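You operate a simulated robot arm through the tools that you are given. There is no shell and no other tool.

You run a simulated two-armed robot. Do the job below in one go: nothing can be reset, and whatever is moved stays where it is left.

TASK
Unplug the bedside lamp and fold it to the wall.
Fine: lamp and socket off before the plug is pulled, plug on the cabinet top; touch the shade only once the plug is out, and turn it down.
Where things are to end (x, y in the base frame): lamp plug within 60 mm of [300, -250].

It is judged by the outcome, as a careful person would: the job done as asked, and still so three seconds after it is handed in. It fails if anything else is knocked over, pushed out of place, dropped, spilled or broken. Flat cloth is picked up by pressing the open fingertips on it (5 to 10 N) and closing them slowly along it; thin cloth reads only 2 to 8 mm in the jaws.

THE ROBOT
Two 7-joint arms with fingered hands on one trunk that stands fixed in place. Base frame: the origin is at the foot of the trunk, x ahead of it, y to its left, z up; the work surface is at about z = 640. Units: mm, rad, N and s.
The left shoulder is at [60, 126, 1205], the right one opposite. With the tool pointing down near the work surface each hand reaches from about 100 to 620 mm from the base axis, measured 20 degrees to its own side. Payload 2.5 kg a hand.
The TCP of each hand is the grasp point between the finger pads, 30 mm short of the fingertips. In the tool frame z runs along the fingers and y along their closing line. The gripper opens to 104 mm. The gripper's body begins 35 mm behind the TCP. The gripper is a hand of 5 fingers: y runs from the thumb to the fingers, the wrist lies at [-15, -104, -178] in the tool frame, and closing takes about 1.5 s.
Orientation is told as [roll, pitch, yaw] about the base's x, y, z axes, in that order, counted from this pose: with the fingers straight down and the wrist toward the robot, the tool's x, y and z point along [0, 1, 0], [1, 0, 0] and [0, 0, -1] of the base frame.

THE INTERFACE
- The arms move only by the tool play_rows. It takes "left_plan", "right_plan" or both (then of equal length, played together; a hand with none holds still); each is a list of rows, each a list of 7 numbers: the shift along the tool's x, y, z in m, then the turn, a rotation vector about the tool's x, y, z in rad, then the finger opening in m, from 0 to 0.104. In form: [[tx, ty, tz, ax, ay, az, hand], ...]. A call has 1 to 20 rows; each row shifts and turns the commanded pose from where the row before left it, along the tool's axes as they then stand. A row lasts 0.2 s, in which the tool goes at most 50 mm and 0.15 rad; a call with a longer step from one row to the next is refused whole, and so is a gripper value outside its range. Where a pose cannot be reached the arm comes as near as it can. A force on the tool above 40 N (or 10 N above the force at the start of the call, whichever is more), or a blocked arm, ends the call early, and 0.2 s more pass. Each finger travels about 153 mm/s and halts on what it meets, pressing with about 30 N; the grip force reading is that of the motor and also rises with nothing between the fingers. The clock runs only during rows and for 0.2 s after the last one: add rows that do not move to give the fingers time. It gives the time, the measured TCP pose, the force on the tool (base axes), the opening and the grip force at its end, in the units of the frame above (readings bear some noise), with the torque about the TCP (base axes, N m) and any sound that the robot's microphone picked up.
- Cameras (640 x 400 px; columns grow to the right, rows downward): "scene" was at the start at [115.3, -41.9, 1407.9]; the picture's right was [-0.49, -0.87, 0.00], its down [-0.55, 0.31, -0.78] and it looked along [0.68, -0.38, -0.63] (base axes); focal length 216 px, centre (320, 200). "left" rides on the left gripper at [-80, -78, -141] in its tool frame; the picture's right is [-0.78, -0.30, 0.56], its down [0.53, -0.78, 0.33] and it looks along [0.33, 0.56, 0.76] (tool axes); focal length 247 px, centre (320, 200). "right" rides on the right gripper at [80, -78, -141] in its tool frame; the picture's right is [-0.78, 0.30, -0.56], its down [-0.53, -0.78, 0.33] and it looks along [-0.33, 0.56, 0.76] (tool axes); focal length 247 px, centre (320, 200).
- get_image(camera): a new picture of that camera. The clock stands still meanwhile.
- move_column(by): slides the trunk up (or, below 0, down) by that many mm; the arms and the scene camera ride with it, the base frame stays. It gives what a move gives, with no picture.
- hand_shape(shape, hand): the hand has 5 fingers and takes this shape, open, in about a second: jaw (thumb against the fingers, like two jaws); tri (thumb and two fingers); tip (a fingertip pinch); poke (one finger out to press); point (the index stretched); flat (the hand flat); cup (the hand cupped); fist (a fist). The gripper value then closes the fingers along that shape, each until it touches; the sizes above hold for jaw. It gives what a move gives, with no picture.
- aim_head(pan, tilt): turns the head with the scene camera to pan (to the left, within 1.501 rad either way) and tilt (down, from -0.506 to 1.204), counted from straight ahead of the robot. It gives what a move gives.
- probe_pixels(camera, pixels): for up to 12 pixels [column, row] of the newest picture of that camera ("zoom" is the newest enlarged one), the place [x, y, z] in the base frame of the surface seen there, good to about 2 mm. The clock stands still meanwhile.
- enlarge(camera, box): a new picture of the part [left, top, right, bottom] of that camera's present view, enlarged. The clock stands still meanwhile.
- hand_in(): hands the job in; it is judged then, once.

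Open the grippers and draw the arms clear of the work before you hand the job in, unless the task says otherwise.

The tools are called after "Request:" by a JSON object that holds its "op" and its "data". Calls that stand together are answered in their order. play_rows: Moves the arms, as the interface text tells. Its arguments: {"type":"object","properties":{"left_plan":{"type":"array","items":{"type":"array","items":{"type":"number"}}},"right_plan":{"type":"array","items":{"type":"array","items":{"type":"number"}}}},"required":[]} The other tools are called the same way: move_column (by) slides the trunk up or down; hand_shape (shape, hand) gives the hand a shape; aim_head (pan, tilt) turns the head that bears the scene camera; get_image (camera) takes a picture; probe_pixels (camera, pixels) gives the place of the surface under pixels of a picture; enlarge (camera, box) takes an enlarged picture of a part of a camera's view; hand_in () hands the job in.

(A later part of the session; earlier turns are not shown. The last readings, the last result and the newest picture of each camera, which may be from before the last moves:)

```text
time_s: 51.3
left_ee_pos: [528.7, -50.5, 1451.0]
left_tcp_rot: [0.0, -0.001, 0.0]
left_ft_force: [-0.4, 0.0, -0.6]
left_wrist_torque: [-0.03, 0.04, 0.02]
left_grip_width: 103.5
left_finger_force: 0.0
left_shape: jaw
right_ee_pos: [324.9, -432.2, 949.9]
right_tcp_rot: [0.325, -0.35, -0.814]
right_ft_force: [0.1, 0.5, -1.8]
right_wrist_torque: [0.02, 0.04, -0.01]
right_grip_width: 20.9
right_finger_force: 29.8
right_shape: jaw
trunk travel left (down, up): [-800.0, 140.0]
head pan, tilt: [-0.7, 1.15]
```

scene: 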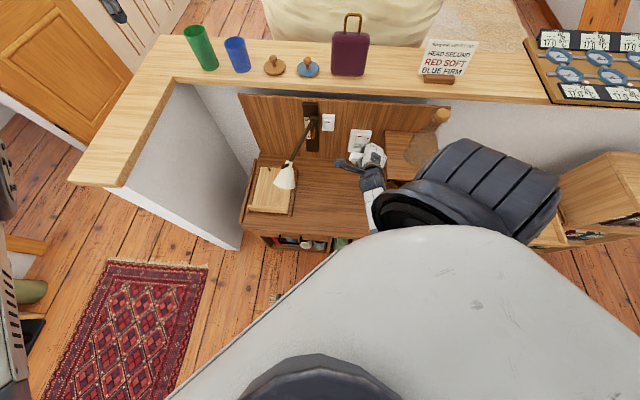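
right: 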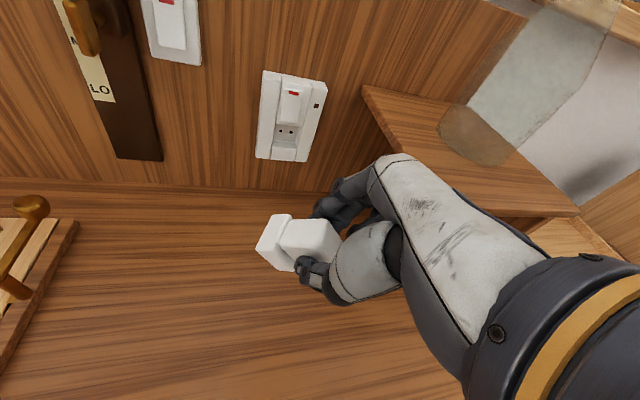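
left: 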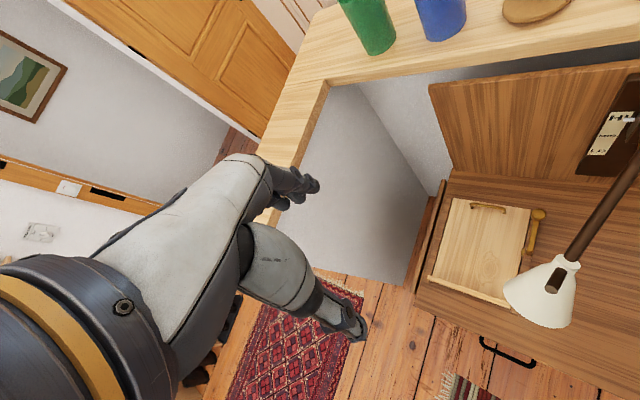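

The slow yaw worked (now −0.81). I continue yawing slowly and level the pitch so the plug is upright again.

Request:
{"op": "play_rows", "data": {"right_plan": [[0, 0, 0, 0.018, 0.0208, -0.0533, 0], [0, 0, 0, 0.018, 0.0208, -0.0533, 0], [0, 0, 0, 0.018, 0.0208, -0.0533, 0], [0, 0, 0, 0.018, 0.0208, -0.0533, 0], [0, 0, 0, 0.018, 0.0208, -0.0533, 0], [0, 0, 0, 0.018, 0.0208, -0.0533, 0], [0, 0, 0, 0.0664, 0, 0.0223, 0], [0, 0, 0, 0.0664, 0, 0.0223, 0], [0, 0, 0, 0.0664, 0, 0.0223, 0], [0, 0, 0, 0.0664, 0, 0.0223, 0], [0, 0, 0, 0.0664, 0, 0.0223, 0], [0, 0, 0, 0, 0.08, 0, 0], [0, 0, 0, 0, 0.08, 0, 0], [0, 0, 0, 0, 0, 0, 0]]}}

Request:
{"op": "aim_head", "data": {"pan": -0.6, "tilt": 0.85}}

Request:
{"op": "get_image", "data": {"camera": "scene"}}

```text
time_s: 54.3
left_ee_pos: [528.6, -51.4, 1450.5]
left_tcp_rot: [-0.002, -0.001, 0.0]
left_ft_force: [0.4, 0.3, -0.4]
left_wrist_torque: [-0.03, 0.02, -0.05]
left_grip_width: 103.7
left_finger_force: 0.1
left_shape: jaw
right_ee_pos: [326.7, -431.8, 951.4]
right_tcp_rot: [0.488, 0.0, -0.455]
right_ft_force: [-0.2, 0.3, -1.4]
right_wrist_torque: [0.0, 0.01, 0.01]
right_grip_width: 20.8
right_finger_force: 30.4
right_shape: jaw
trunk travel left (down, up): [-800.0, 140.0]
head pan, tilt: [-0.7, 1.15]
```

```text
time_s: 55.1
left_ee_pos: [528.1, -52.5, 1451.3]
left_tcp_rot: [-0.001, 0.0, 0.002]
left_ft_force: [0.8, 0.4, 0.3]
left_wrist_torque: [0.02, 0.01, 0.02]
left_grip_width: 103.8
left_finger_force: 0.0
left_shape: jaw
right_ee_pos: [327.3, -431.2, 950.7]
right_tcp_rot: [0.487, -0.002, -0.454]
right_ft_force: [0.9, 0.0, -1.0]
right_wrist_torque: [-0.02, 0.01, -0.02]
right_grip_width: 21.1
right_finger_force: 30.2
right_shape: jaw
trunk travel left (down, up): [-800.0, 140.0]
head pan, tilt: [-0.6, 0.85]
```

```text
taken
```

scene: 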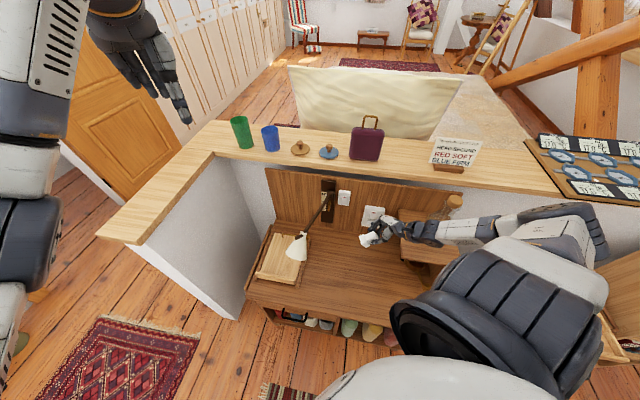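

The hand is level and yawed to −0.45, but now the forearm passes above the shelf near the carafe. I probe forearm and cork heights before any further move.

Request:
{"op": "enlarge", "data": {"camera": "scene", "box": [350, 170, 630, 330]}}

Request:
{"op": "probe_pixels", "data": {"camera": "scene", "pixels": [[430, 232], [460, 230], [490, 225], [530, 225], [570, 230], [600, 240], [455, 202], [450, 210], [420, 232], [545, 250], [510, 245], [470, 240]]}}

```text
2.29 times, centred on (490, 250) of scene
```

zoom: 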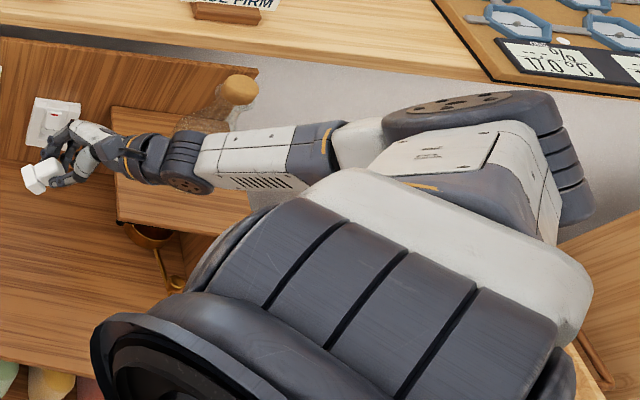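

```text
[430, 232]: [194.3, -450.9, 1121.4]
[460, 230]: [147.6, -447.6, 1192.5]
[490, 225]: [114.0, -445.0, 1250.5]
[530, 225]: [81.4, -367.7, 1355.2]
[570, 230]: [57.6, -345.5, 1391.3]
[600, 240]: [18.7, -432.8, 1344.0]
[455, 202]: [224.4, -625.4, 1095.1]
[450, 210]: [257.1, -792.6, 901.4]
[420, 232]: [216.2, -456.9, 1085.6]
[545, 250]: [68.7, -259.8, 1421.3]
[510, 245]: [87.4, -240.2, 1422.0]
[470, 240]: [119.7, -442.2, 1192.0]
```

The forearm is at y≈−450 with 170 mm between it and the carafe, and the elbow is now comfortably outward. I move slowly left toward the drop point at constant height.

Request:
{"op": "play_rows", "data": {"right_plan": [[0.01115, -0.0106, 0.0059, 0, 0, 0, 0], [0.01115, -0.0106, 0.0059, 0, 0, 0, 0], [0.01115, -0.0106, 0.0059, 0, 0, 0, 0], [0.01115, -0.0106, 0.0059, 0, 0, 0, 0], [0.01115, -0.0106, 0.0059, 0, 0, 0, 0], [0.01115, -0.0106, 0.0059, 0, 0, 0, 0], [0.01115, -0.0106, 0.0059, 0, 0, 0, 0], [0.01115, -0.0106, 0.0059, 0, 0, 0, 0], [0.01115, -0.0106, 0.0059, 0, 0, 0, 0], [0.01115, -0.0106, 0.0059, 0, 0, 0, 0], [0, 0, 0, 0, 0, 0, 0]]}}

Request:
{"op": "get_image", "data": {"camera": "scene"}}

```text
time_s: 57.5
left_ee_pos: [529.1, -51.9, 1451.7]
left_tcp_rot: [0.0, -0.001, 0.0]
left_ft_force: [-0.1, 1.4, 0.4]
left_wrist_torque: [0.02, 0.04, 0.03]
left_grip_width: 103.6
left_finger_force: 0.1
left_shape: jaw
right_ee_pos: [285.2, -271.1, 951.6]
right_tcp_rot: [0.486, -0.002, -0.454]
right_ft_force: [-0.3, -0.4, 0.0]
right_wrist_torque: [-0.01, 0.04, 0.02]
right_grip_width: 21.2
right_finger_force: 30.2
right_shape: jaw
trunk travel left (down, up): [-800.0, 140.0]
head pan, tilt: [-0.6, 0.85]
```

```text
taken
```

scene: 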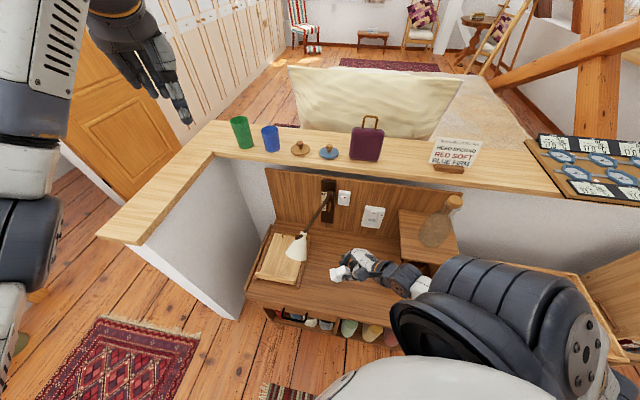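

Smooth. Now I lower the trunk 200 mm, which brings the plug straight down to about z=752.

Request:
{"op": "move_column", "data": {"by": -200}}

Request:
{"op": "get_image", "data": {"camera": "scene"}}

Request:
{"op": "get_image", "data": {"camera": "right"}}

```text
time_s: 59.7
left_ee_pos: [527.3, -51.1, 1250.1]
left_tcp_rot: [-0.001, -0.001, -0.001]
left_ft_force: [-0.1, -0.1, 0.1]
left_wrist_torque: [-0.04, 0.02, 0.03]
left_grip_width: 103.8
left_finger_force: 0.1
left_shape: jaw
right_ee_pos: [285.9, -271.4, 752.2]
right_tcp_rot: [0.484, -0.002, -0.456]
right_ft_force: [-0.5, -0.1, -0.6]
right_wrist_torque: [0.0, -0.01, -0.01]
right_grip_width: 21.1
right_finger_force: 29.8
right_shape: jaw
trunk travel left (down, up): [-600.0, 340.0]
head pan, tilt: [-0.6, 0.85]
```

```text
taken
```

scene: 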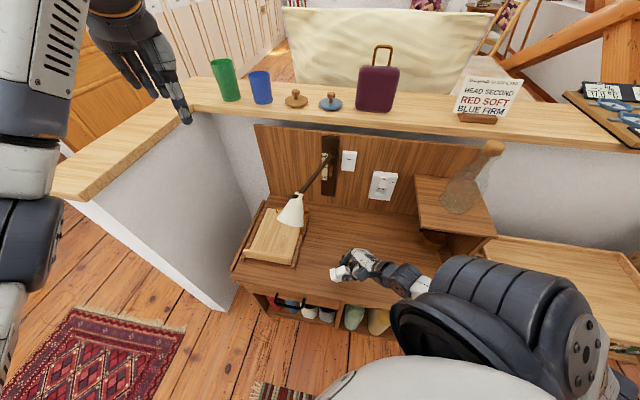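

```text
taken
```

right: 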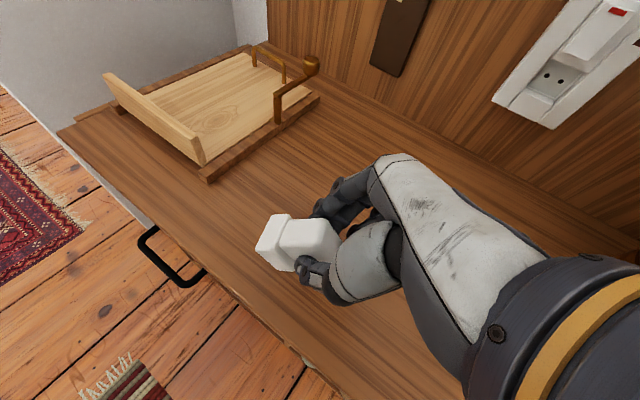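

Now the plug hangs above the cabinet near its front edge. I probe plug corners and the cabinet edge to judge the height and margin.

Request:
{"op": "enlarge", "data": {"camera": "right", "box": [200, 180, 400, 360]}}

Request:
{"op": "probe_pixels", "data": {"camera": "right", "pixels": [[260, 250], [268, 268], [275, 218], [285, 225], [320, 230], [300, 265], [270, 240], [282, 272], [240, 300], [310, 365], [220, 250], [330, 330]]}}

```text
2.22 times, centred on (300, 270) of right
```

zoom: 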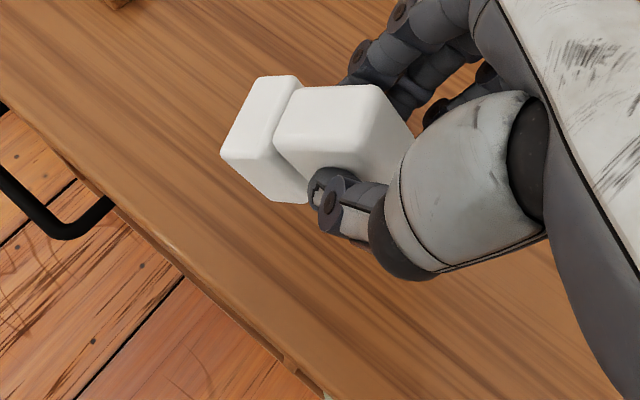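

```text
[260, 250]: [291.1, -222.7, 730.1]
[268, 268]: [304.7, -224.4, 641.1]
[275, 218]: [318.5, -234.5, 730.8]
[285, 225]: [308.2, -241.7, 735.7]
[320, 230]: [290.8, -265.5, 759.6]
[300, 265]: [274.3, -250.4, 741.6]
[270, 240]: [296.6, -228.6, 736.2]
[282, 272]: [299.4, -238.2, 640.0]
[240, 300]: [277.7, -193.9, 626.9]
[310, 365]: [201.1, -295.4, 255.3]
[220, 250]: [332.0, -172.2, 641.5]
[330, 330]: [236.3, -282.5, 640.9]
```

The plug is at about (298,−245), 30 mm from the front edge, cabinet top z≈640. I nudge it 15 mm toward the wall and lower it 50 mm.

Request:
{"op": "play_rows", "data": {"right_plan": [[-0.0043, 0.0142, -0.0023, 0, 0, 0, 0], [-0.00468, 0, 0.00884, 0, 0, 0, 0], [-0.00468, 0, 0.00884, 0, 0, 0, 0], [-0.00468, 0, 0.00884, 0, 0, 0, 0], [-0.00468, 0, 0.00884, 0, 0, 0, 0], [-0.00468, 0, 0.00884, 0, 0, 0, 0], [0, 0, 0, 0, 0, 0, 0]]}}

Request:
{"op": "enlarge", "data": {"camera": "right", "box": [200, 180, 400, 360]}}

Request:
{"op": "enlarge", "data": {"camera": "scene", "box": [290, 220, 450, 330]}}

```text
time_s: 61.3
left_ee_pos: [528.6, -51.3, 1251.6]
left_tcp_rot: [-0.001, 0.002, 0.002]
left_ft_force: [-0.4, -0.2, -0.2]
left_wrist_torque: [0.01, 0.0, -0.01]
left_grip_width: 103.8
left_finger_force: 0.0
left_shape: jaw
right_ee_pos: [297.4, -281.1, 703.2]
right_tcp_rot: [0.485, -0.003, -0.456]
right_ft_force: [0.3, -0.2, -1.3]
right_wrist_torque: [-0.04, 0.01, 0.0]
right_grip_width: 21.1
right_finger_force: 30.0
right_shape: jaw
trunk travel left (down, up): [-600.0, 340.0]
head pan, tilt: [-0.6, 0.85]
```

```text
2.22 times, centred on (300, 270) of right
```

zoom: 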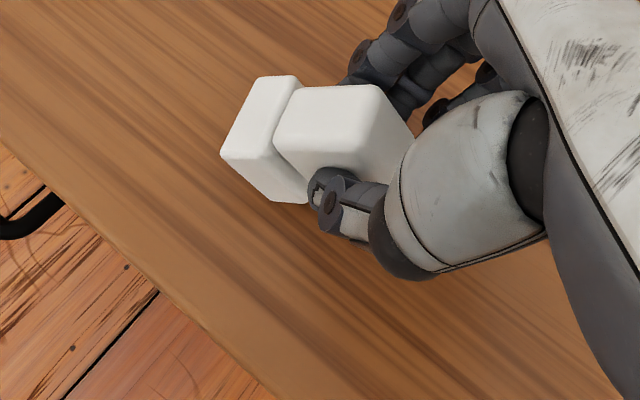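

```text
3.64 times, centred on (370, 275) of scene
```

zoom: 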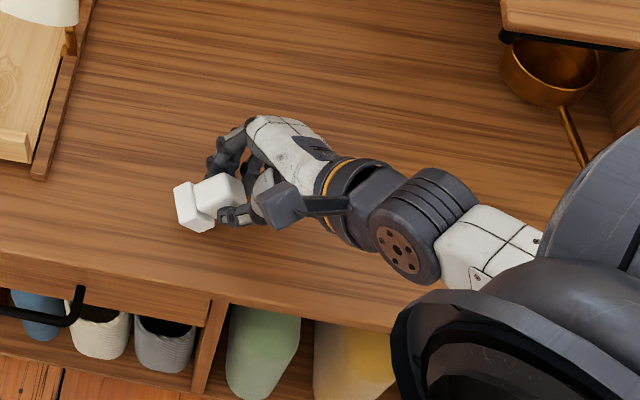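

TCP at z=703; the plug's lower edge should be about 15–20 mm above the top. I lower in 3 mm steps and watch the force.

Request:
{"op": "play_rows", "data": {"right_plan": [[-0.0014, 0, 0.00265, 0, 0, 0, 0], [-0.0014, 0, 0.00265, 0, 0, 0, 0], [-0.0014, 0, 0.00265, 0, 0, 0, 0], [-0.0014, 0, 0.00265, 0, 0, 0, 0], [0, 0, 0, 0, 0, 0, 0]]}}

Request:
{"op": "probe_pixels", "data": {"camera": "right", "pixels": [[260, 250], [275, 218], [300, 265], [320, 230]]}}

```text
time_s: 62.5
left_ee_pos: [528.9, -52.1, 1249.3]
left_tcp_rot: [0.0, -0.001, -0.001]
left_ft_force: [0.0, 1.3, 0.1]
left_wrist_torque: [0.03, 0.01, 0.01]
left_grip_width: 104.0
left_finger_force: 0.1
left_shape: jaw
right_ee_pos: [297.1, -282.8, 691.1]
right_tcp_rot: [0.488, -0.005, -0.455]
right_ft_force: [-2.1, -2.4, 9.9]
right_wrist_torque: [0.16, -0.21, -0.02]
right_grip_width: 21.5
right_finger_force: 30.0
right_shape: jaw
trunk travel left (down, up): [-600.0, 340.0]
head pan, tilt: [-0.6, 0.85]
```

```text
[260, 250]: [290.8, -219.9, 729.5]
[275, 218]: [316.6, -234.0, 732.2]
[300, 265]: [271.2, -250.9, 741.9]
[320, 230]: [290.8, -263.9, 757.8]
```

Contact: about 10 N upward at z≈691. I look at what touches.

Request:
{"op": "enlarge", "data": {"camera": "right", "box": [220, 190, 380, 320]}}

Request:
{"op": "enlarge", "data": {"camera": "scene", "box": [310, 235, 390, 305]}}

```text
3.08 times, centred on (300, 255) of right
```

zoom: 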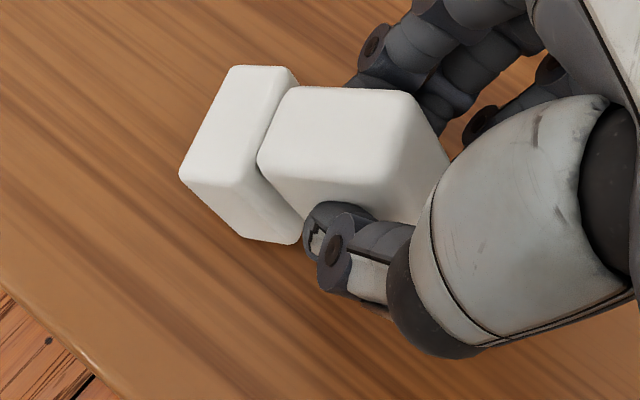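

```text
5.71 times, centred on (350, 270) of scene
```

zoom: 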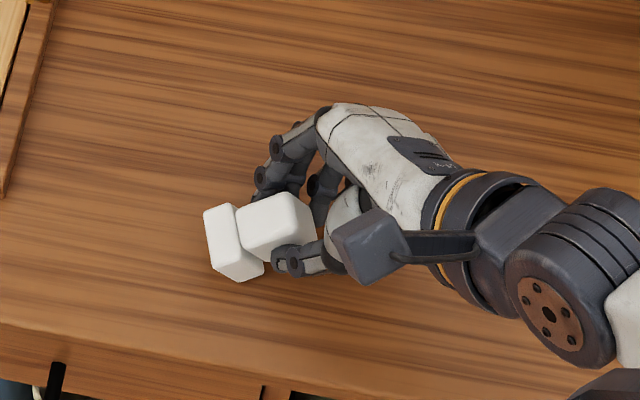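

The torque shows the contact is about 39 mm ahead toward the plug's flange, so the plug itself rests on the top, not the fingers. I open the fingers slowly.

Request:
{"op": "play_rows", "data": {"right_plan": [[0, 0, -0.001, 0, 0, 0, 0.018], [0, 0, 0, 0, 0, 0, 0.021], [0, 0, 0, 0, 0, 0, 0.022], [0, 0, 0, 0, 0, 0, 0.023], [0, 0, 0, 0, 0, 0, 0.024], [0, 0, 0, 0, 0, 0, 0.026], [0, 0, 0, 0, 0, 0, 0.028], [0, 0, 0, 0, 0, 0, 0.032], [0, 0, 0, 0, 0, 0, 0.038], [0, 0, 0, 0, 0, 0, 0.045], [0, 0, 0, 0, 0, 0, 0.055], [0, 0, 0, 0, 0, 0, 0.065], [0, 0, 0, 0, 0, 0, 0.065]]}}

Request:
{"op": "enlarge", "data": {"camera": "right", "box": [200, 170, 400, 330]}}

Request:
{"op": "enlarge", "data": {"camera": "scene", "box": [310, 235, 390, 305]}}

```text
time_s: 65.3
left_ee_pos: [527.9, -51.5, 1250.6]
left_tcp_rot: [0.0, 0.0, 0.0]
left_ft_force: [0.3, 0.2, -0.3]
left_wrist_torque: [0.02, 0.03, -0.01]
left_grip_width: 103.5
left_finger_force: 0.0
left_shape: jaw
right_ee_pos: [296.9, -283.4, 690.3]
right_tcp_rot: [0.483, -0.001, -0.455]
right_ft_force: [-0.2, -0.4, -0.6]
right_wrist_torque: [-0.03, 0.0, -0.01]
right_grip_width: 64.6
right_finger_force: 0.1
right_shape: jaw
trunk travel left (down, up): [-600.0, 340.0]
head pan, tilt: [-0.6, 0.85]
```

```text
2.50 times, centred on (300, 250) of right
```

zoom: 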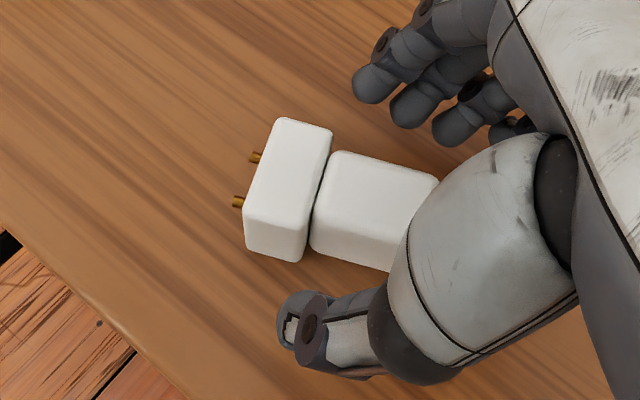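

```text
5.71 times, centred on (350, 270) of scene
```

zoom: 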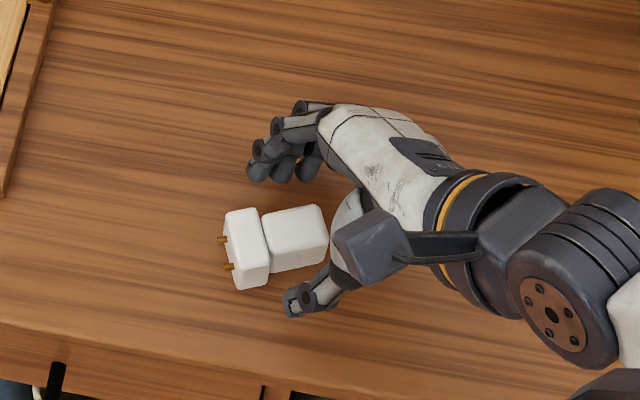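

The plug lies flat on the cabinet top. I probe its position.

Request:
{"op": "probe_pixels", "data": {"camera": "zoom", "pixels": [[245, 245], [265, 250], [295, 235], [320, 240], [265, 285], [240, 225], [300, 160], [310, 300]]}}

```text
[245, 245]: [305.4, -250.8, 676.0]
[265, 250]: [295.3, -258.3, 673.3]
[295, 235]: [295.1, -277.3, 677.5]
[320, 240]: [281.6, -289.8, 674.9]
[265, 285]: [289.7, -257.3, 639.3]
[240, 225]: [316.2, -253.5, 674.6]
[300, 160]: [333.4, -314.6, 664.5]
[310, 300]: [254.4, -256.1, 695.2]
```

Plug centre is about (296,−266), 16 mm from the target. I withdraw the open hand back along its finger axis.

Request:
{"op": "play_rows", "data": {"right_plan": [[0, 0, -0.012, 0, 0, 0, 0.065], [0, 0, -0.015, 0, 0, 0, 0.065], [0, 0, -0.02, 0, 0, 0, 0.065], [0, 0, -0.025, 0, 0, 0, 0.065], [0, 0, -0.025, 0, 0, 0, 0.065], [0, 0, -0.025, 0, 0, 0, 0.065], [0, 0, 0, 0, 0, 0, 0.065]]}}

Request:
{"op": "get_image", "data": {"camera": "scene"}}

Request:
{"op": "enlarge", "data": {"camera": "scene", "box": [220, 140, 420, 320]}}

```text
time_s: 66.9
left_ee_pos: [528.4, -53.1, 1250.8]
left_tcp_rot: [0.001, -0.001, 0.001]
left_ft_force: [-0.3, 0.1, 0.4]
left_wrist_torque: [-0.01, 0.02, 0.01]
left_grip_width: 103.9
left_finger_force: 0.2
left_shape: jaw
right_ee_pos: [271.7, -332.2, 798.8]
right_tcp_rot: [0.486, 0.0, -0.455]
right_ft_force: [0.8, 0.0, 0.2]
right_wrist_torque: [0.01, -0.04, 0.03]
right_grip_width: 64.7
right_finger_force: 0.0
right_shape: jaw
trunk travel left (down, up): [-600.0, 340.0]
head pan, tilt: [-0.6, 0.85]
```

```text
taken
```

scene: 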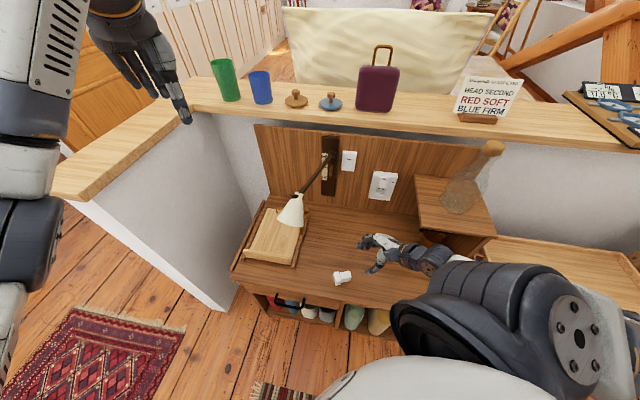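

```text
2.22 times, centred on (320, 230) of scene
```

zoom: 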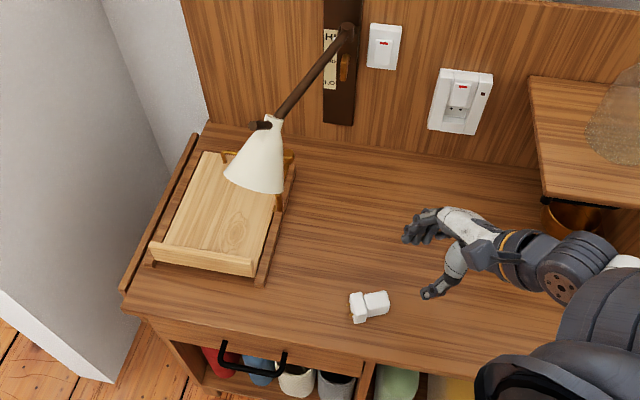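

The plug is on the cabinet top. Now the lamp: I enlarge the left camera and scene views to study the arm joint and the shade.

Request:
{"op": "enlarge", "data": {"camera": "left", "box": [480, 60, 640, 340]}}

Request:
{"op": "enlarge", "data": {"camera": "scene", "box": [265, 140, 355, 240]}}

```text
1.43 times, centred on (560, 200) of left
```

zoom: 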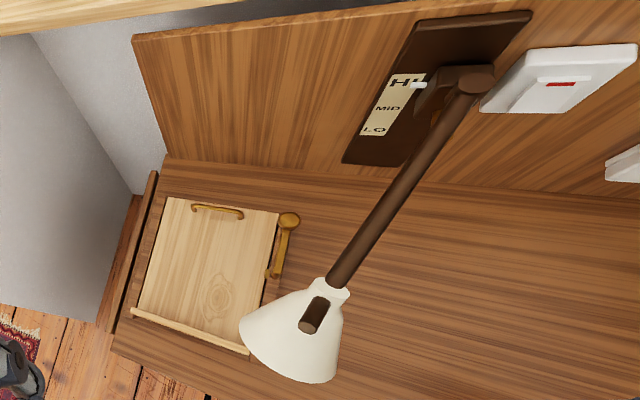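

```text
4.00 times, centred on (310, 190) of scene
```

zoom: 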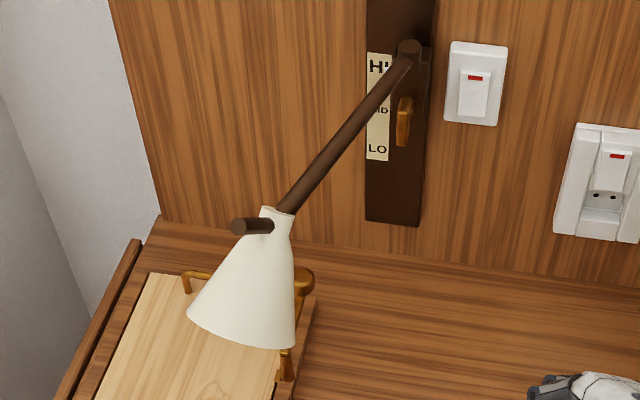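

I need a close side view of the shade. I raise the right hand and bring it forward to a pointing pose to use its camera, staying about 140 mm from the lamp.

Request:
{"op": "play_rows", "data": {"right_plan": [[0.0117, 0, -0.0221, 0, 0, 0, 0.065], [0.0117, 0, -0.0221, 0, 0, 0, 0.065], [0.0117, 0, -0.0221, 0, 0, 0, 0.065], [0.0117, 0, -0.0221, 0, 0, 0, 0.065], [0.0117, 0, -0.0221, 0, 0, 0, 0.065], [0.0117, 0, -0.0221, 0, 0, 0, 0.065], [0.0084, 0.0195, 0.0044, 0, 0, 0, 0.065], [0.0084, 0.0195, 0.0044, 0, 0, 0, 0.065], [0.0084, 0.0195, 0.0044, 0, 0, 0, 0.065], [0.0084, 0.0195, 0.0044, 0, 0, 0, 0.065], [0.0084, 0.0195, 0.0044, 0, 0, 0, 0.065], [0.0084, 0.0195, 0.0044, 0, 0, 0, 0.065], [0, 0, 0, 0, 0, 0, 0.065]]}}

Request:
{"op": "play_rows", "data": {"right_plan": [[0, 0, 0, 0, -0.1215, 0, 0.065], [0, 0, 0, 0, -0.1215, 0, 0.065], [0, 0, 0, 0, -0.1215, 0, 0.065], [0, 0, 0, 0, -0.1215, 0, 0.065], [0, 0, 0, 0, 0, -0.114, 0.065], [0, 0, 0, 0, 0, -0.114, 0.065], [0, 0, 0, 0, 0, -0.114, 0.065], [0, 0, 0, 0, 0, -0.114, 0.065], [0, 0, 0, 0, 0, 0, 0.065]]}}

Request:
{"op": "get_image", "data": {"camera": "scene"}}

Request:
{"op": "get_image", "data": {"camera": "right"}}

```text
time_s: 69.7
left_ee_pos: [528.8, -51.7, 1250.3]
left_tcp_rot: [0.001, 0.001, 0.0]
left_ft_force: [-0.5, 0.8, 0.4]
left_wrist_torque: [0.03, -0.01, -0.04]
left_grip_width: 103.4
left_finger_force: 0.1
left_shape: jaw
right_ee_pos: [401.6, -334.2, 947.6]
right_tcp_rot: [0.485, -0.001, -0.456]
right_ft_force: [-1.1, -0.2, -0.4]
right_wrist_torque: [0.01, 0.0, 0.0]
right_grip_width: 64.7
right_finger_force: 0.0
right_shape: jaw
trunk travel left (down, up): [-600.0, 340.0]
head pan, tilt: [-0.6, 0.85]
```

```text
time_s: 71.7
left_ee_pos: [528.6, -52.9, 1251.5]
left_tcp_rot: [0.0, 0.001, -0.001]
left_ft_force: [0.7, 0.5, -0.6]
left_wrist_torque: [0.05, 0.0, 0.01]
left_grip_width: 104.0
left_finger_force: 0.1
left_shape: jaw
right_ee_pos: [401.3, -333.7, 949.2]
right_tcp_rot: [-0.002, -0.002, 0.002]
right_ft_force: [-0.5, -0.8, 1.1]
right_wrist_torque: [0.02, 0.02, 0.02]
right_grip_width: 64.4
right_finger_force: 0.0
right_shape: jaw
trunk travel left (down, up): [-600.0, 340.0]
head pan, tilt: [-0.6, 0.85]
```

```text
taken
```

scene: 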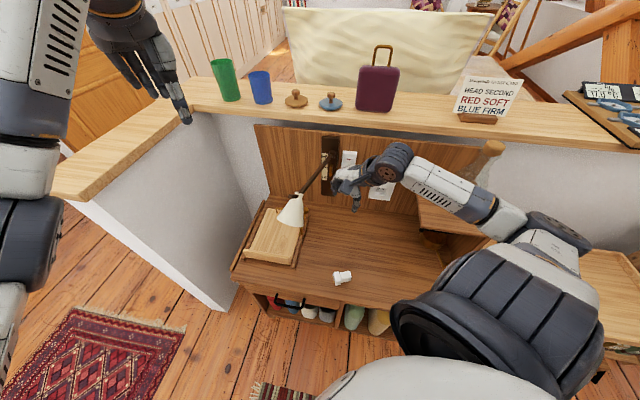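

```text
taken
```

right: 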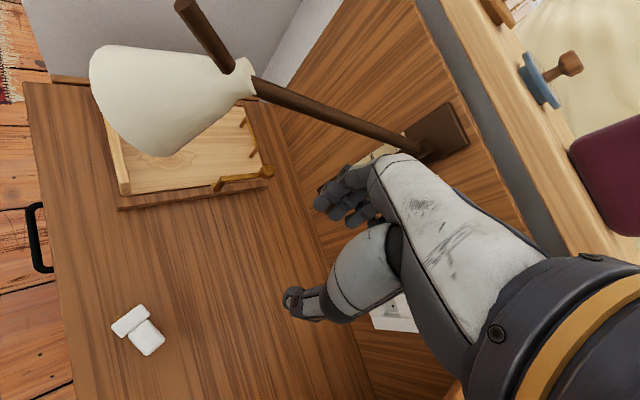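

Now the right camera shows the shade with a brown rod rising from its collar at (205,35). I enlarge and probe it.

Request:
{"op": "enlarge", "data": {"camera": "right", "box": [70, 0, 310, 180]}}

Request:
{"op": "probe_pixels", "data": {"camera": "right", "pixels": [[183, 5], [200, 30], [222, 62], [245, 80], [255, 88], [130, 90], [95, 80], [120, 140], [160, 153], [105, 50], [210, 60], [400, 145]]}}

```text
2.22 times, centred on (190, 90) of right
```

zoom: 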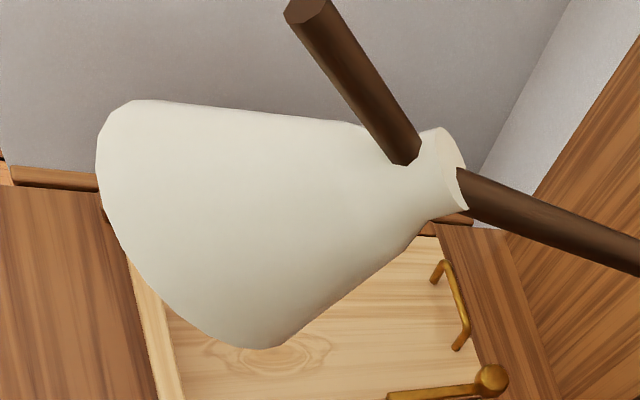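

```text
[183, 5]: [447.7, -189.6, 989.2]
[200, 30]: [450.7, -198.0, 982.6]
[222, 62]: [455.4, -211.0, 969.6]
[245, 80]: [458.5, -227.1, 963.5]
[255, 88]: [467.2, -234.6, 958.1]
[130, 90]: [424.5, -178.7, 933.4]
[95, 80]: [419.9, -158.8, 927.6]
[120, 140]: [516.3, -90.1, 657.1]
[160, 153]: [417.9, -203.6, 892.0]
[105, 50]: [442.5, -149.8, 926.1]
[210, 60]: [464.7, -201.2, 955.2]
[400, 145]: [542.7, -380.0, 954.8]
```

The rod is perpendicular to the shade's axis and moves with it: the shade currently points ~50° below horizontal and the rod ~40° up. Pressing the rod end down should turn the shade to point straight down. I shape the right hand to poke and move it above the rod at about (450,−195).

Request:
{"op": "hand_shape", "data": {"hand": "right", "shape": "poke"}}

Request:
{"op": "play_rows", "data": {"right_plan": [[0, 0, -0.028, 0, 0, 0, 0], [0, 0, -0.028, 0, 0, 0, 0], [0, 0, -0.028, 0, 0, 0, 0], [0, 0, -0.028, 0, 0, 0, 0], [0.0218, 0.0088, 0, 0, 0, 0, 0], [0.0218, 0.0088, 0, 0, 0, 0, 0], [0.0218, 0.0088, 0, 0, 0, 0, 0], [0.0218, 0.0088, 0, 0, 0, 0, 0], [0.0218, 0.0088, 0, 0, 0, 0, 0], [0.0218, 0.0088, 0, 0, 0, 0, 0], [0, 0, 0, 0, 0, 0, 0], [0, 0, 0, 0, 0, 0, 0]]}}

Request:
{"op": "get_image", "data": {"camera": "right"}}

Request:
{"op": "get_image", "data": {"camera": "scene"}}

```text
time_s: 72.6
left_ee_pos: [527.8, -50.4, 1251.2]
left_tcp_rot: [0.0, -0.002, 0.001]
left_ft_force: [0.1, -0.3, 0.6]
left_wrist_torque: [-0.01, 0.01, -0.02]
left_grip_width: 103.8
left_finger_force: 0.0
left_shape: jaw
right_ee_pos: [400.8, -334.5, 948.8]
right_tcp_rot: [0.001, -0.003, 0.002]
right_ft_force: [-0.7, 0.7, -1.3]
right_wrist_torque: [0.01, 0.0, -0.01]
right_grip_width: 0.0
right_finger_force: 0.1
right_shape: poke
trunk travel left (down, up): [-600.0, 340.0]
head pan, tilt: [-0.6, 0.85]
```

```text
time_s: 75.2
left_ee_pos: [529.4, -51.3, 1249.7]
left_tcp_rot: [0.0, 0.001, 0.0]
left_ft_force: [0.0, 0.0, -0.5]
left_wrist_torque: [0.02, 0.0, -0.03]
left_grip_width: 103.9
left_finger_force: 0.1
left_shape: jaw
right_ee_pos: [453.8, -200.5, 1061.4]
right_tcp_rot: [-0.003, -0.002, -0.002]
right_ft_force: [-0.3, 0.1, -1.4]
right_wrist_torque: [0.0, 0.02, -0.01]
right_grip_width: 0.0
right_finger_force: 0.1
right_shape: poke
trunk travel left (down, up): [-600.0, 340.0]
head pan, tilt: [-0.6, 0.85]
```

```text
taken
```

right: 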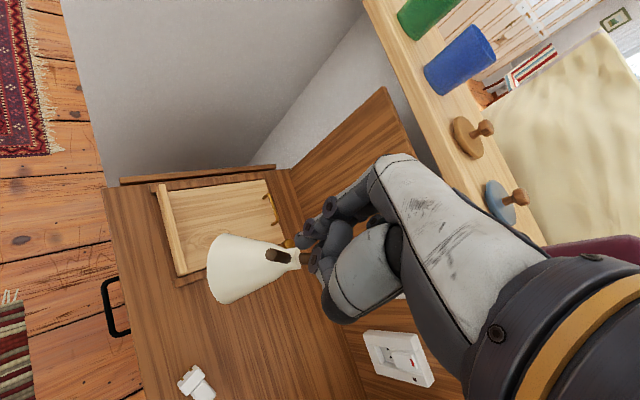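

```text
taken
```

scene: 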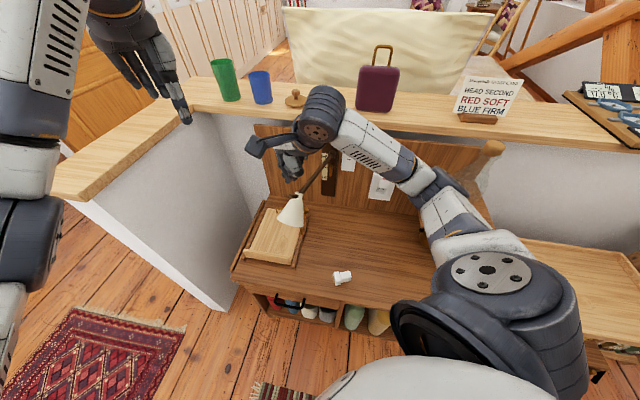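

The finger is above the lamp. I check alignment with the rod in an enlarged right view and from the left camera.

Request:
{"op": "enlarge", "data": {"camera": "right", "box": [200, 180, 380, 320]}}

Request:
{"op": "enlarge", "data": {"camera": "left", "box": [440, 100, 640, 340]}}

```text
2.86 times, centred on (290, 250) of right
```

zoom: 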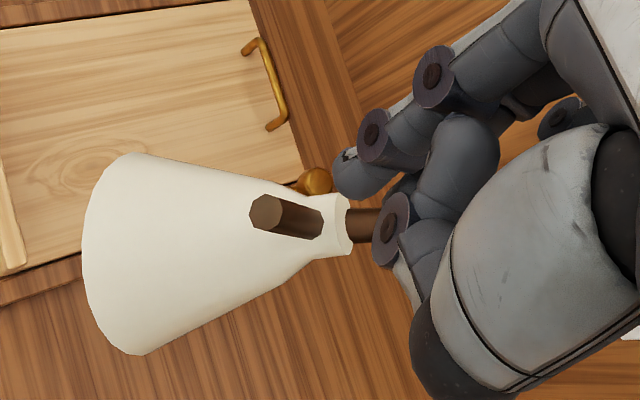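

```text
1.67 times, centred on (540, 220) of left
```

zoom: 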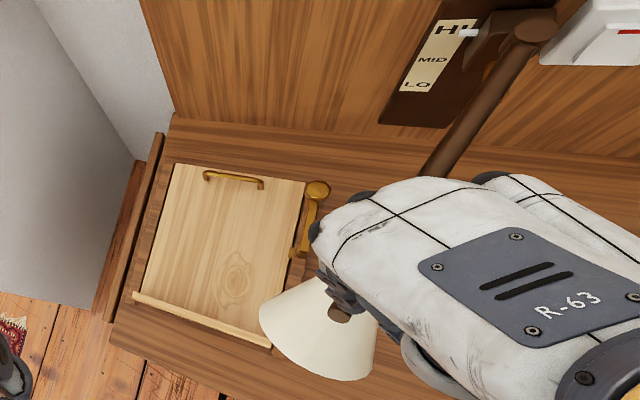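

I probe the fingertip and rod end to get the offset.

Request:
{"op": "probe_pixels", "data": {"camera": "right", "pixels": [[298, 241], [303, 246], [307, 238], [282, 255], [293, 259], [302, 258], [270, 252], [245, 250], [225, 240], [240, 240]]}}

```text
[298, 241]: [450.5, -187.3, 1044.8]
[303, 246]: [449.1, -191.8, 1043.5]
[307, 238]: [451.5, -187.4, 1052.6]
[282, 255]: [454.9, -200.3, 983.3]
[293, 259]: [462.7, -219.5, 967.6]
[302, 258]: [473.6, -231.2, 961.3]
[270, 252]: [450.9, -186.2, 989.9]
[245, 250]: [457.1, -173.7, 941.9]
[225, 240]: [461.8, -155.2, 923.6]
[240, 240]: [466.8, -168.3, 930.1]
```

The tip is at about (451,−194), rod axis there at x≈454. I shift 3 mm forward and descend 44 mm to just above the rod.

Request:
{"op": "play_rows", "data": {"right_plan": [[0, 0.003, 0.011, 0, 0, 0, 0], [-0.002, 0, 0.011, 0, 0, 0, 0], [0, 0, 0.011, 0, 0, 0, 0], [0, 0, 0.011, 0, 0, 0, 0], [0, 0, 0, 0, 0, 0, 0]]}}

Request:
{"op": "enlarge", "data": {"camera": "right", "box": [200, 180, 380, 320]}}

Request:
{"op": "enlarge", "data": {"camera": "scene", "box": [250, 120, 350, 240]}}

```text
time_s: 76.4
left_ee_pos: [529.1, -51.9, 1251.5]
left_tcp_rot: [0.002, 0.0, 0.0]
left_ft_force: [0.0, -0.5, 0.2]
left_wrist_torque: [0.03, 0.0, 0.0]
left_grip_width: 103.6
left_finger_force: 0.1
left_shape: jaw
right_ee_pos: [457.0, -204.1, 1017.2]
right_tcp_rot: [-0.003, -0.005, 0.001]
right_ft_force: [0.4, -0.4, 0.7]
right_wrist_torque: [0.02, -0.01, 0.0]
right_grip_width: 0.1
right_finger_force: 0.0
right_shape: poke
trunk travel left (down, up): [-600.0, 340.0]
head pan, tilt: [-0.6, 0.85]
```

```text
2.86 times, centred on (290, 250) of right
```

zoom: 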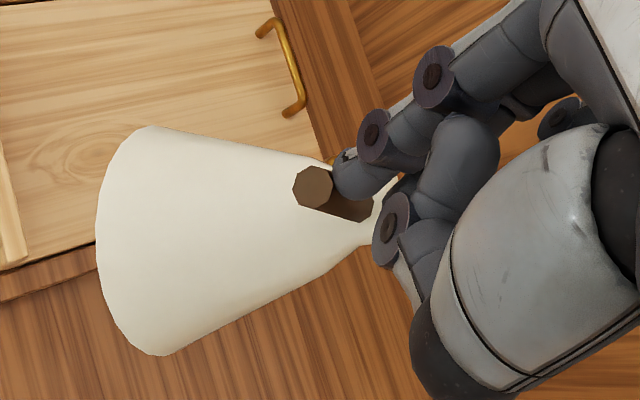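

```text
3.33 times, centred on (300, 180) of scene
```

zoom: 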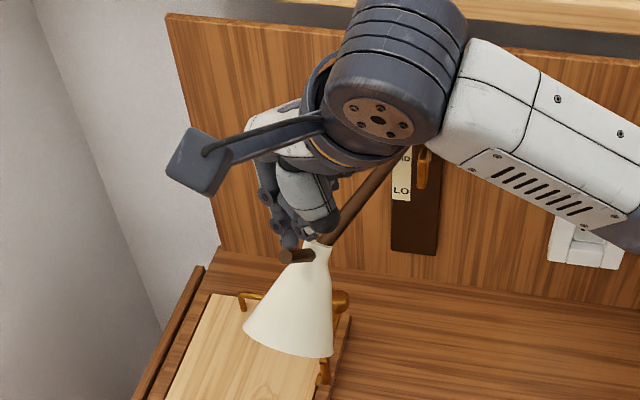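

The tip is next to the rod; I probe both once more to refine.

Request:
{"op": "probe_pixels", "data": {"camera": "right", "pixels": [[297, 240], [301, 245], [305, 250], [308, 238], [288, 246], [296, 253], [302, 255], [287, 240]]}}

```text
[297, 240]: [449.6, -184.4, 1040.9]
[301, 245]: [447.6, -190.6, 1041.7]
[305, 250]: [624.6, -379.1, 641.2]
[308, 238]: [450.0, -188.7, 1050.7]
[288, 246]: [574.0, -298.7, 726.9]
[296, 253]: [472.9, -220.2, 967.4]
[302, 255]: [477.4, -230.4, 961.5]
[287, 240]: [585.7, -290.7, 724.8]
```

Those used an older picture; I take a fresh right picture and probe again.

Request:
{"op": "get_image", "data": {"camera": "right"}}

Request:
{"op": "probe_pixels", "data": {"camera": "right", "pixels": [[297, 240], [301, 245], [308, 238], [314, 245], [298, 246], [305, 250], [312, 253], [318, 256], [303, 247]]}}

```text
taken
```

right: 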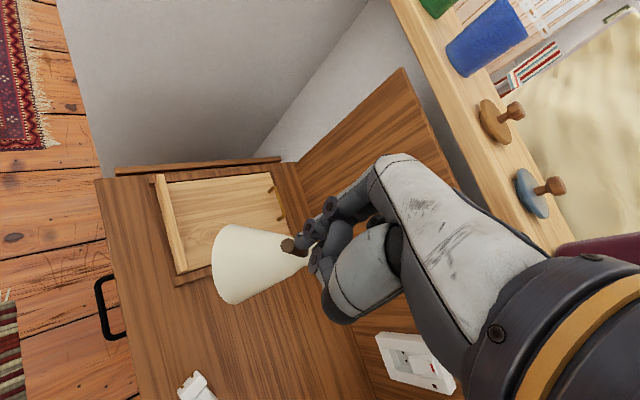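

```text
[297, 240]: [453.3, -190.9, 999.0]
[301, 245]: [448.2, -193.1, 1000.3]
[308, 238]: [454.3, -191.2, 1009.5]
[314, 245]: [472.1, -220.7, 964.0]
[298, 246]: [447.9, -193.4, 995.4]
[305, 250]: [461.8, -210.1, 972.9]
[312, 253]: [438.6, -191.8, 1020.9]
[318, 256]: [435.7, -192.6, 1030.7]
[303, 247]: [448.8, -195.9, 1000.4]
```

Tip centre about (453.5,−197), right over the rod (x≈455 there), ~6 mm above it. I press down in 3 mm steps.

Request:
{"op": "play_rows", "data": {"right_plan": [[0, 0, 0.003, 0, 0, 0, 0], [0, 0, 0.003, 0, 0, 0, 0], [0, 0, 0.003, 0, 0, 0, 0], [0, 0, 0.003, 0, 0, 0, 0], [0, 0, 0.003, 0, 0, 0, 0], [0, 0, 0, 0, 0, 0, 0]]}}

Request:
{"op": "enlarge", "data": {"camera": "right", "box": [200, 180, 380, 320]}}

Request:
{"op": "enlarge", "data": {"camera": "scene", "box": [250, 120, 350, 240]}}

```text
time_s: 77.8
left_ee_pos: [529.5, -52.0, 1250.9]
left_tcp_rot: [0.0, -0.002, 0.0]
left_ft_force: [-0.1, 0.0, -0.6]
left_wrist_torque: [-0.01, 0.03, 0.0]
left_grip_width: 103.6
left_finger_force: 0.1
left_shape: jaw
right_ee_pos: [456.6, -204.8, 1002.8]
right_tcp_rot: [0.001, -0.001, 0.001]
right_ft_force: [0.0, -0.3, 1.6]
right_wrist_torque: [0.0, 0.0, 0.0]
right_grip_width: 0.3
right_finger_force: 0.0
right_shape: poke
trunk travel left (down, up): [-600.0, 340.0]
head pan, tilt: [-0.6, 0.85]
```

```text
2.86 times, centred on (290, 250) of right
```

zoom: 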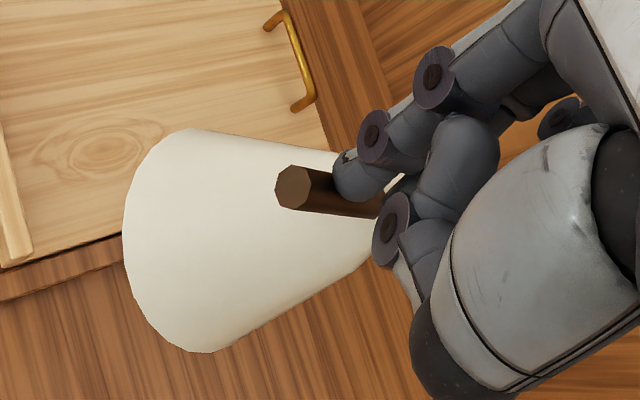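

```text
3.33 times, centred on (300, 180) of scene
```

zoom: 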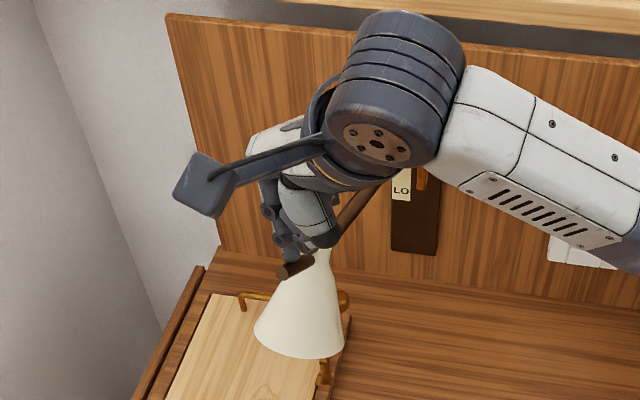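

It works: the rod went down and the shade turned more downward with only ~1.6 N. I press another 12 mm.

Request:
{"op": "play_rows", "data": {"right_plan": [[0, 0, 0.003, 0, 0, 0, 0], [0, 0, 0.003, 0, 0, 0, 0], [0, 0, 0.003, 0, 0, 0, 0], [0, 0, 0.003, 0, 0, 0, 0], [0, 0, 0, 0, 0, 0, 0]]}}

Request:
{"op": "get_image", "data": {"camera": "right"}}

Request:
{"op": "enlarge", "data": {"camera": "right", "box": [200, 180, 380, 320]}}

Request:
{"op": "enlarge", "data": {"camera": "scene", "box": [250, 120, 350, 240]}}

```text
time_s: 79.0
left_ee_pos: [527.6, -50.3, 1250.1]
left_tcp_rot: [0.0, 0.0, 0.0]
left_ft_force: [-0.2, -0.4, 1.2]
left_wrist_torque: [0.0, -0.03, -0.02]
left_grip_width: 103.9
left_finger_force: 0.1
left_shape: jaw
right_ee_pos: [456.2, -205.2, 990.7]
right_tcp_rot: [0.0, -0.001, 0.002]
right_ft_force: [-0.4, 2.1, 2.2]
right_wrist_torque: [0.03, 0.02, 0.0]
right_grip_width: 0.0
right_finger_force: 0.0
right_shape: poke
trunk travel left (down, up): [-600.0, 340.0]
head pan, tilt: [-0.6, 0.85]
```

```text
taken
```

right: 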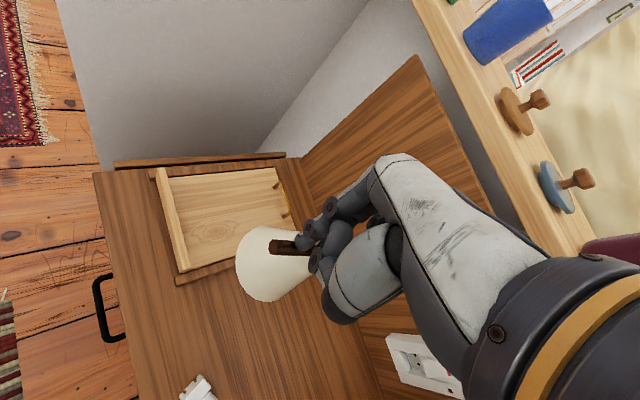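

```text
2.86 times, centred on (290, 250) of right
```

zoom: 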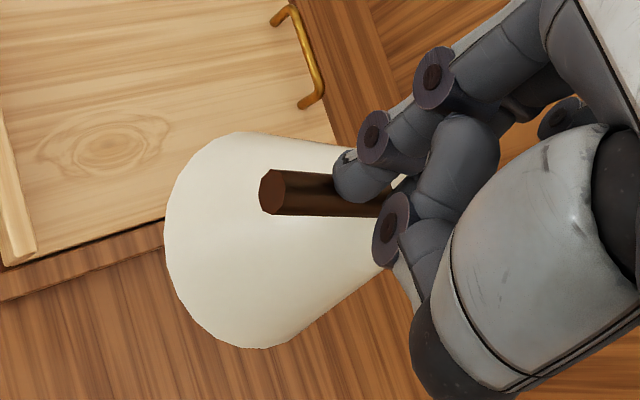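

```text
3.33 times, centred on (300, 180) of scene
```

zoom: 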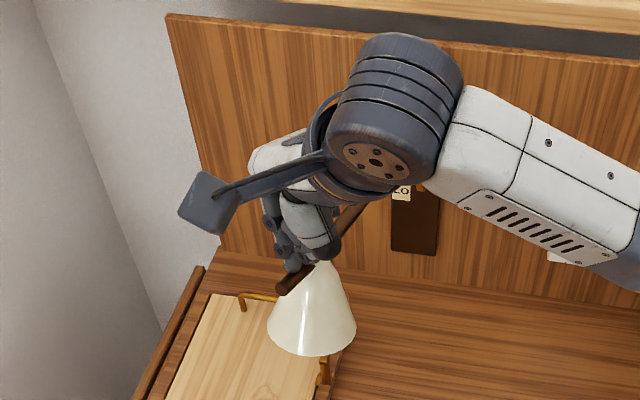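

The shade is close to pointing down. I probe the rod and rim to measure the remaining tilt.

Request:
{"op": "probe_pixels", "data": {"camera": "zoom", "pixels": [[295, 255], [280, 290], [320, 270]]}}

Request:
{"op": "probe_pixels", "data": {"camera": "right", "pixels": [[276, 246], [285, 246], [300, 249], [308, 251], [237, 262], [243, 280], [265, 300], [285, 296], [240, 245], [260, 230], [302, 275], [320, 265]]}}

```text
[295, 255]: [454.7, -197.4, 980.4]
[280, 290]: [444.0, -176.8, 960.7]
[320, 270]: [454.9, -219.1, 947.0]
```

```text
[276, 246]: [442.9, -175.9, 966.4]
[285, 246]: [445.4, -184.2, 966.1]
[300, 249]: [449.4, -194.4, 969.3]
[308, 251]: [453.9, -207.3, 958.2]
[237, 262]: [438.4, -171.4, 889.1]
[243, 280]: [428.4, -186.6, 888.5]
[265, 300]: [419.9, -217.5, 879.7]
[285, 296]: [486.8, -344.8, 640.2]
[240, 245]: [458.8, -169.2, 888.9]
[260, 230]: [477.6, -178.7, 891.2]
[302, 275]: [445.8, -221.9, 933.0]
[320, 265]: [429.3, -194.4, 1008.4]
```

The rod is nearly level, so the shade points nearly straight down. I lift the finger, move to the right side of the lamp arm and take a side view.

Request:
{"op": "play_rows", "data": {"right_plan": [[0, 0, -0.015, 0, 0, 0, 0], [0, 0, -0.03, 0, 0, 0, 0], [0, 0, -0.03, 0, 0, 0, 0], [-0.02, -0.008, -0.005, 0, 0, 0, 0], [-0.025, -0.008, 0, 0, 0, 0, 0], [-0.025, -0.008, 0, 0, 0, 0, 0], [-0.025, -0.008, 0, 0, 0, 0, 0], [-0.025, -0.008, 0, 0, 0, 0, 0], [-0.025, -0.008, 0, 0, 0, 0, 0], [0, 0, 0, 0, 0, 0, 0]]}}

Request:
{"op": "get_image", "data": {"camera": "scene"}}

Request:
{"op": "get_image", "data": {"camera": "right"}}

```text
time_s: 81.2
left_ee_pos: [529.3, -51.1, 1250.1]
left_tcp_rot: [0.0, 0.001, 0.001]
left_ft_force: [-0.4, 0.2, 0.2]
left_wrist_torque: [0.02, -0.02, 0.0]
left_grip_width: 103.6
left_finger_force: 0.1
left_shape: jaw
right_ee_pos: [407.1, -349.0, 1070.7]
right_tcp_rot: [-0.001, -0.001, 0.003]
right_ft_force: [-0.6, 0.4, 0.3]
right_wrist_torque: [0.0, 0.0, 0.0]
right_grip_width: 0.3
right_finger_force: 0.0
right_shape: poke
trunk travel left (down, up): [-600.0, 340.0]
head pan, tilt: [-0.6, 0.85]
```

```text
taken
```

scene: 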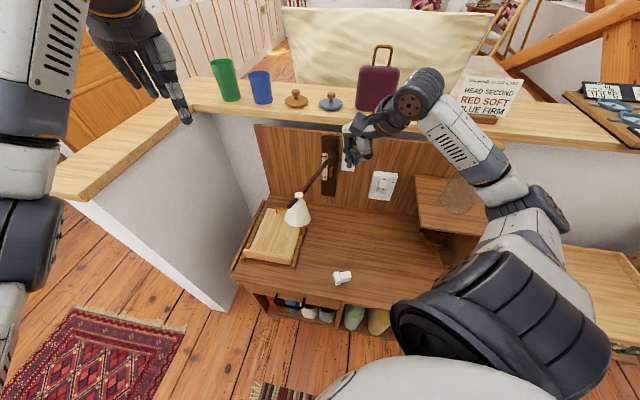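

```text
taken
```

right: 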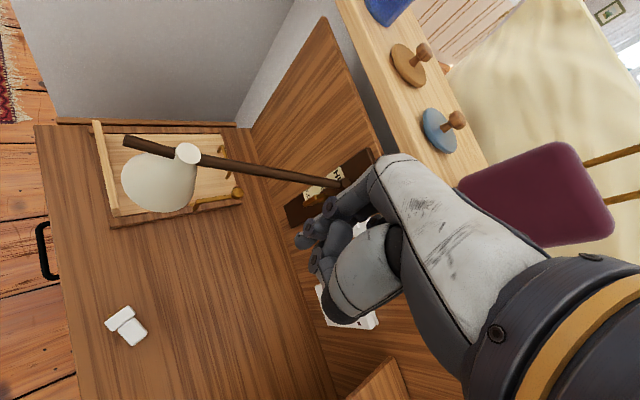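

The rod now looks collinear with the lamp arm, i.e. the shade hangs vertical. I probe the rod, arm and rim to confirm.

Request:
{"op": "enlarge", "data": {"camera": "right", "box": [80, 100, 360, 240]}}

Request:
{"op": "probe_pixels", "data": {"camera": "right", "pixels": [[131, 141], [150, 146], [165, 149], [205, 160], [240, 167], [280, 174], [330, 184], [187, 150], [125, 180], [150, 208], [180, 208], [122, 165]]}}

```text
2.29 times, centred on (220, 170) of right
```

zoom: 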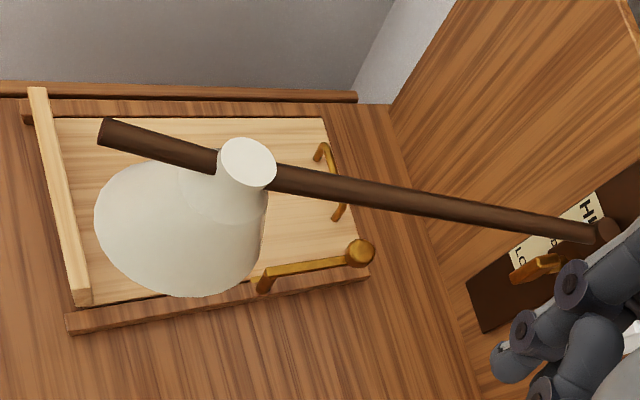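

```text
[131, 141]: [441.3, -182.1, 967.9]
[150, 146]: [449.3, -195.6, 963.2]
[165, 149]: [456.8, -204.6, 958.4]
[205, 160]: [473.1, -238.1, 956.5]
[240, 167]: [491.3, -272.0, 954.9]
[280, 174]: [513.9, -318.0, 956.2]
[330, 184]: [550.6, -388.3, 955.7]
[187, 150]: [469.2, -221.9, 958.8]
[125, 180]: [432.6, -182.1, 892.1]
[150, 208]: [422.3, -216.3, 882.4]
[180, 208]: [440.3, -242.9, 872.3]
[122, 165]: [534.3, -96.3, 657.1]
```

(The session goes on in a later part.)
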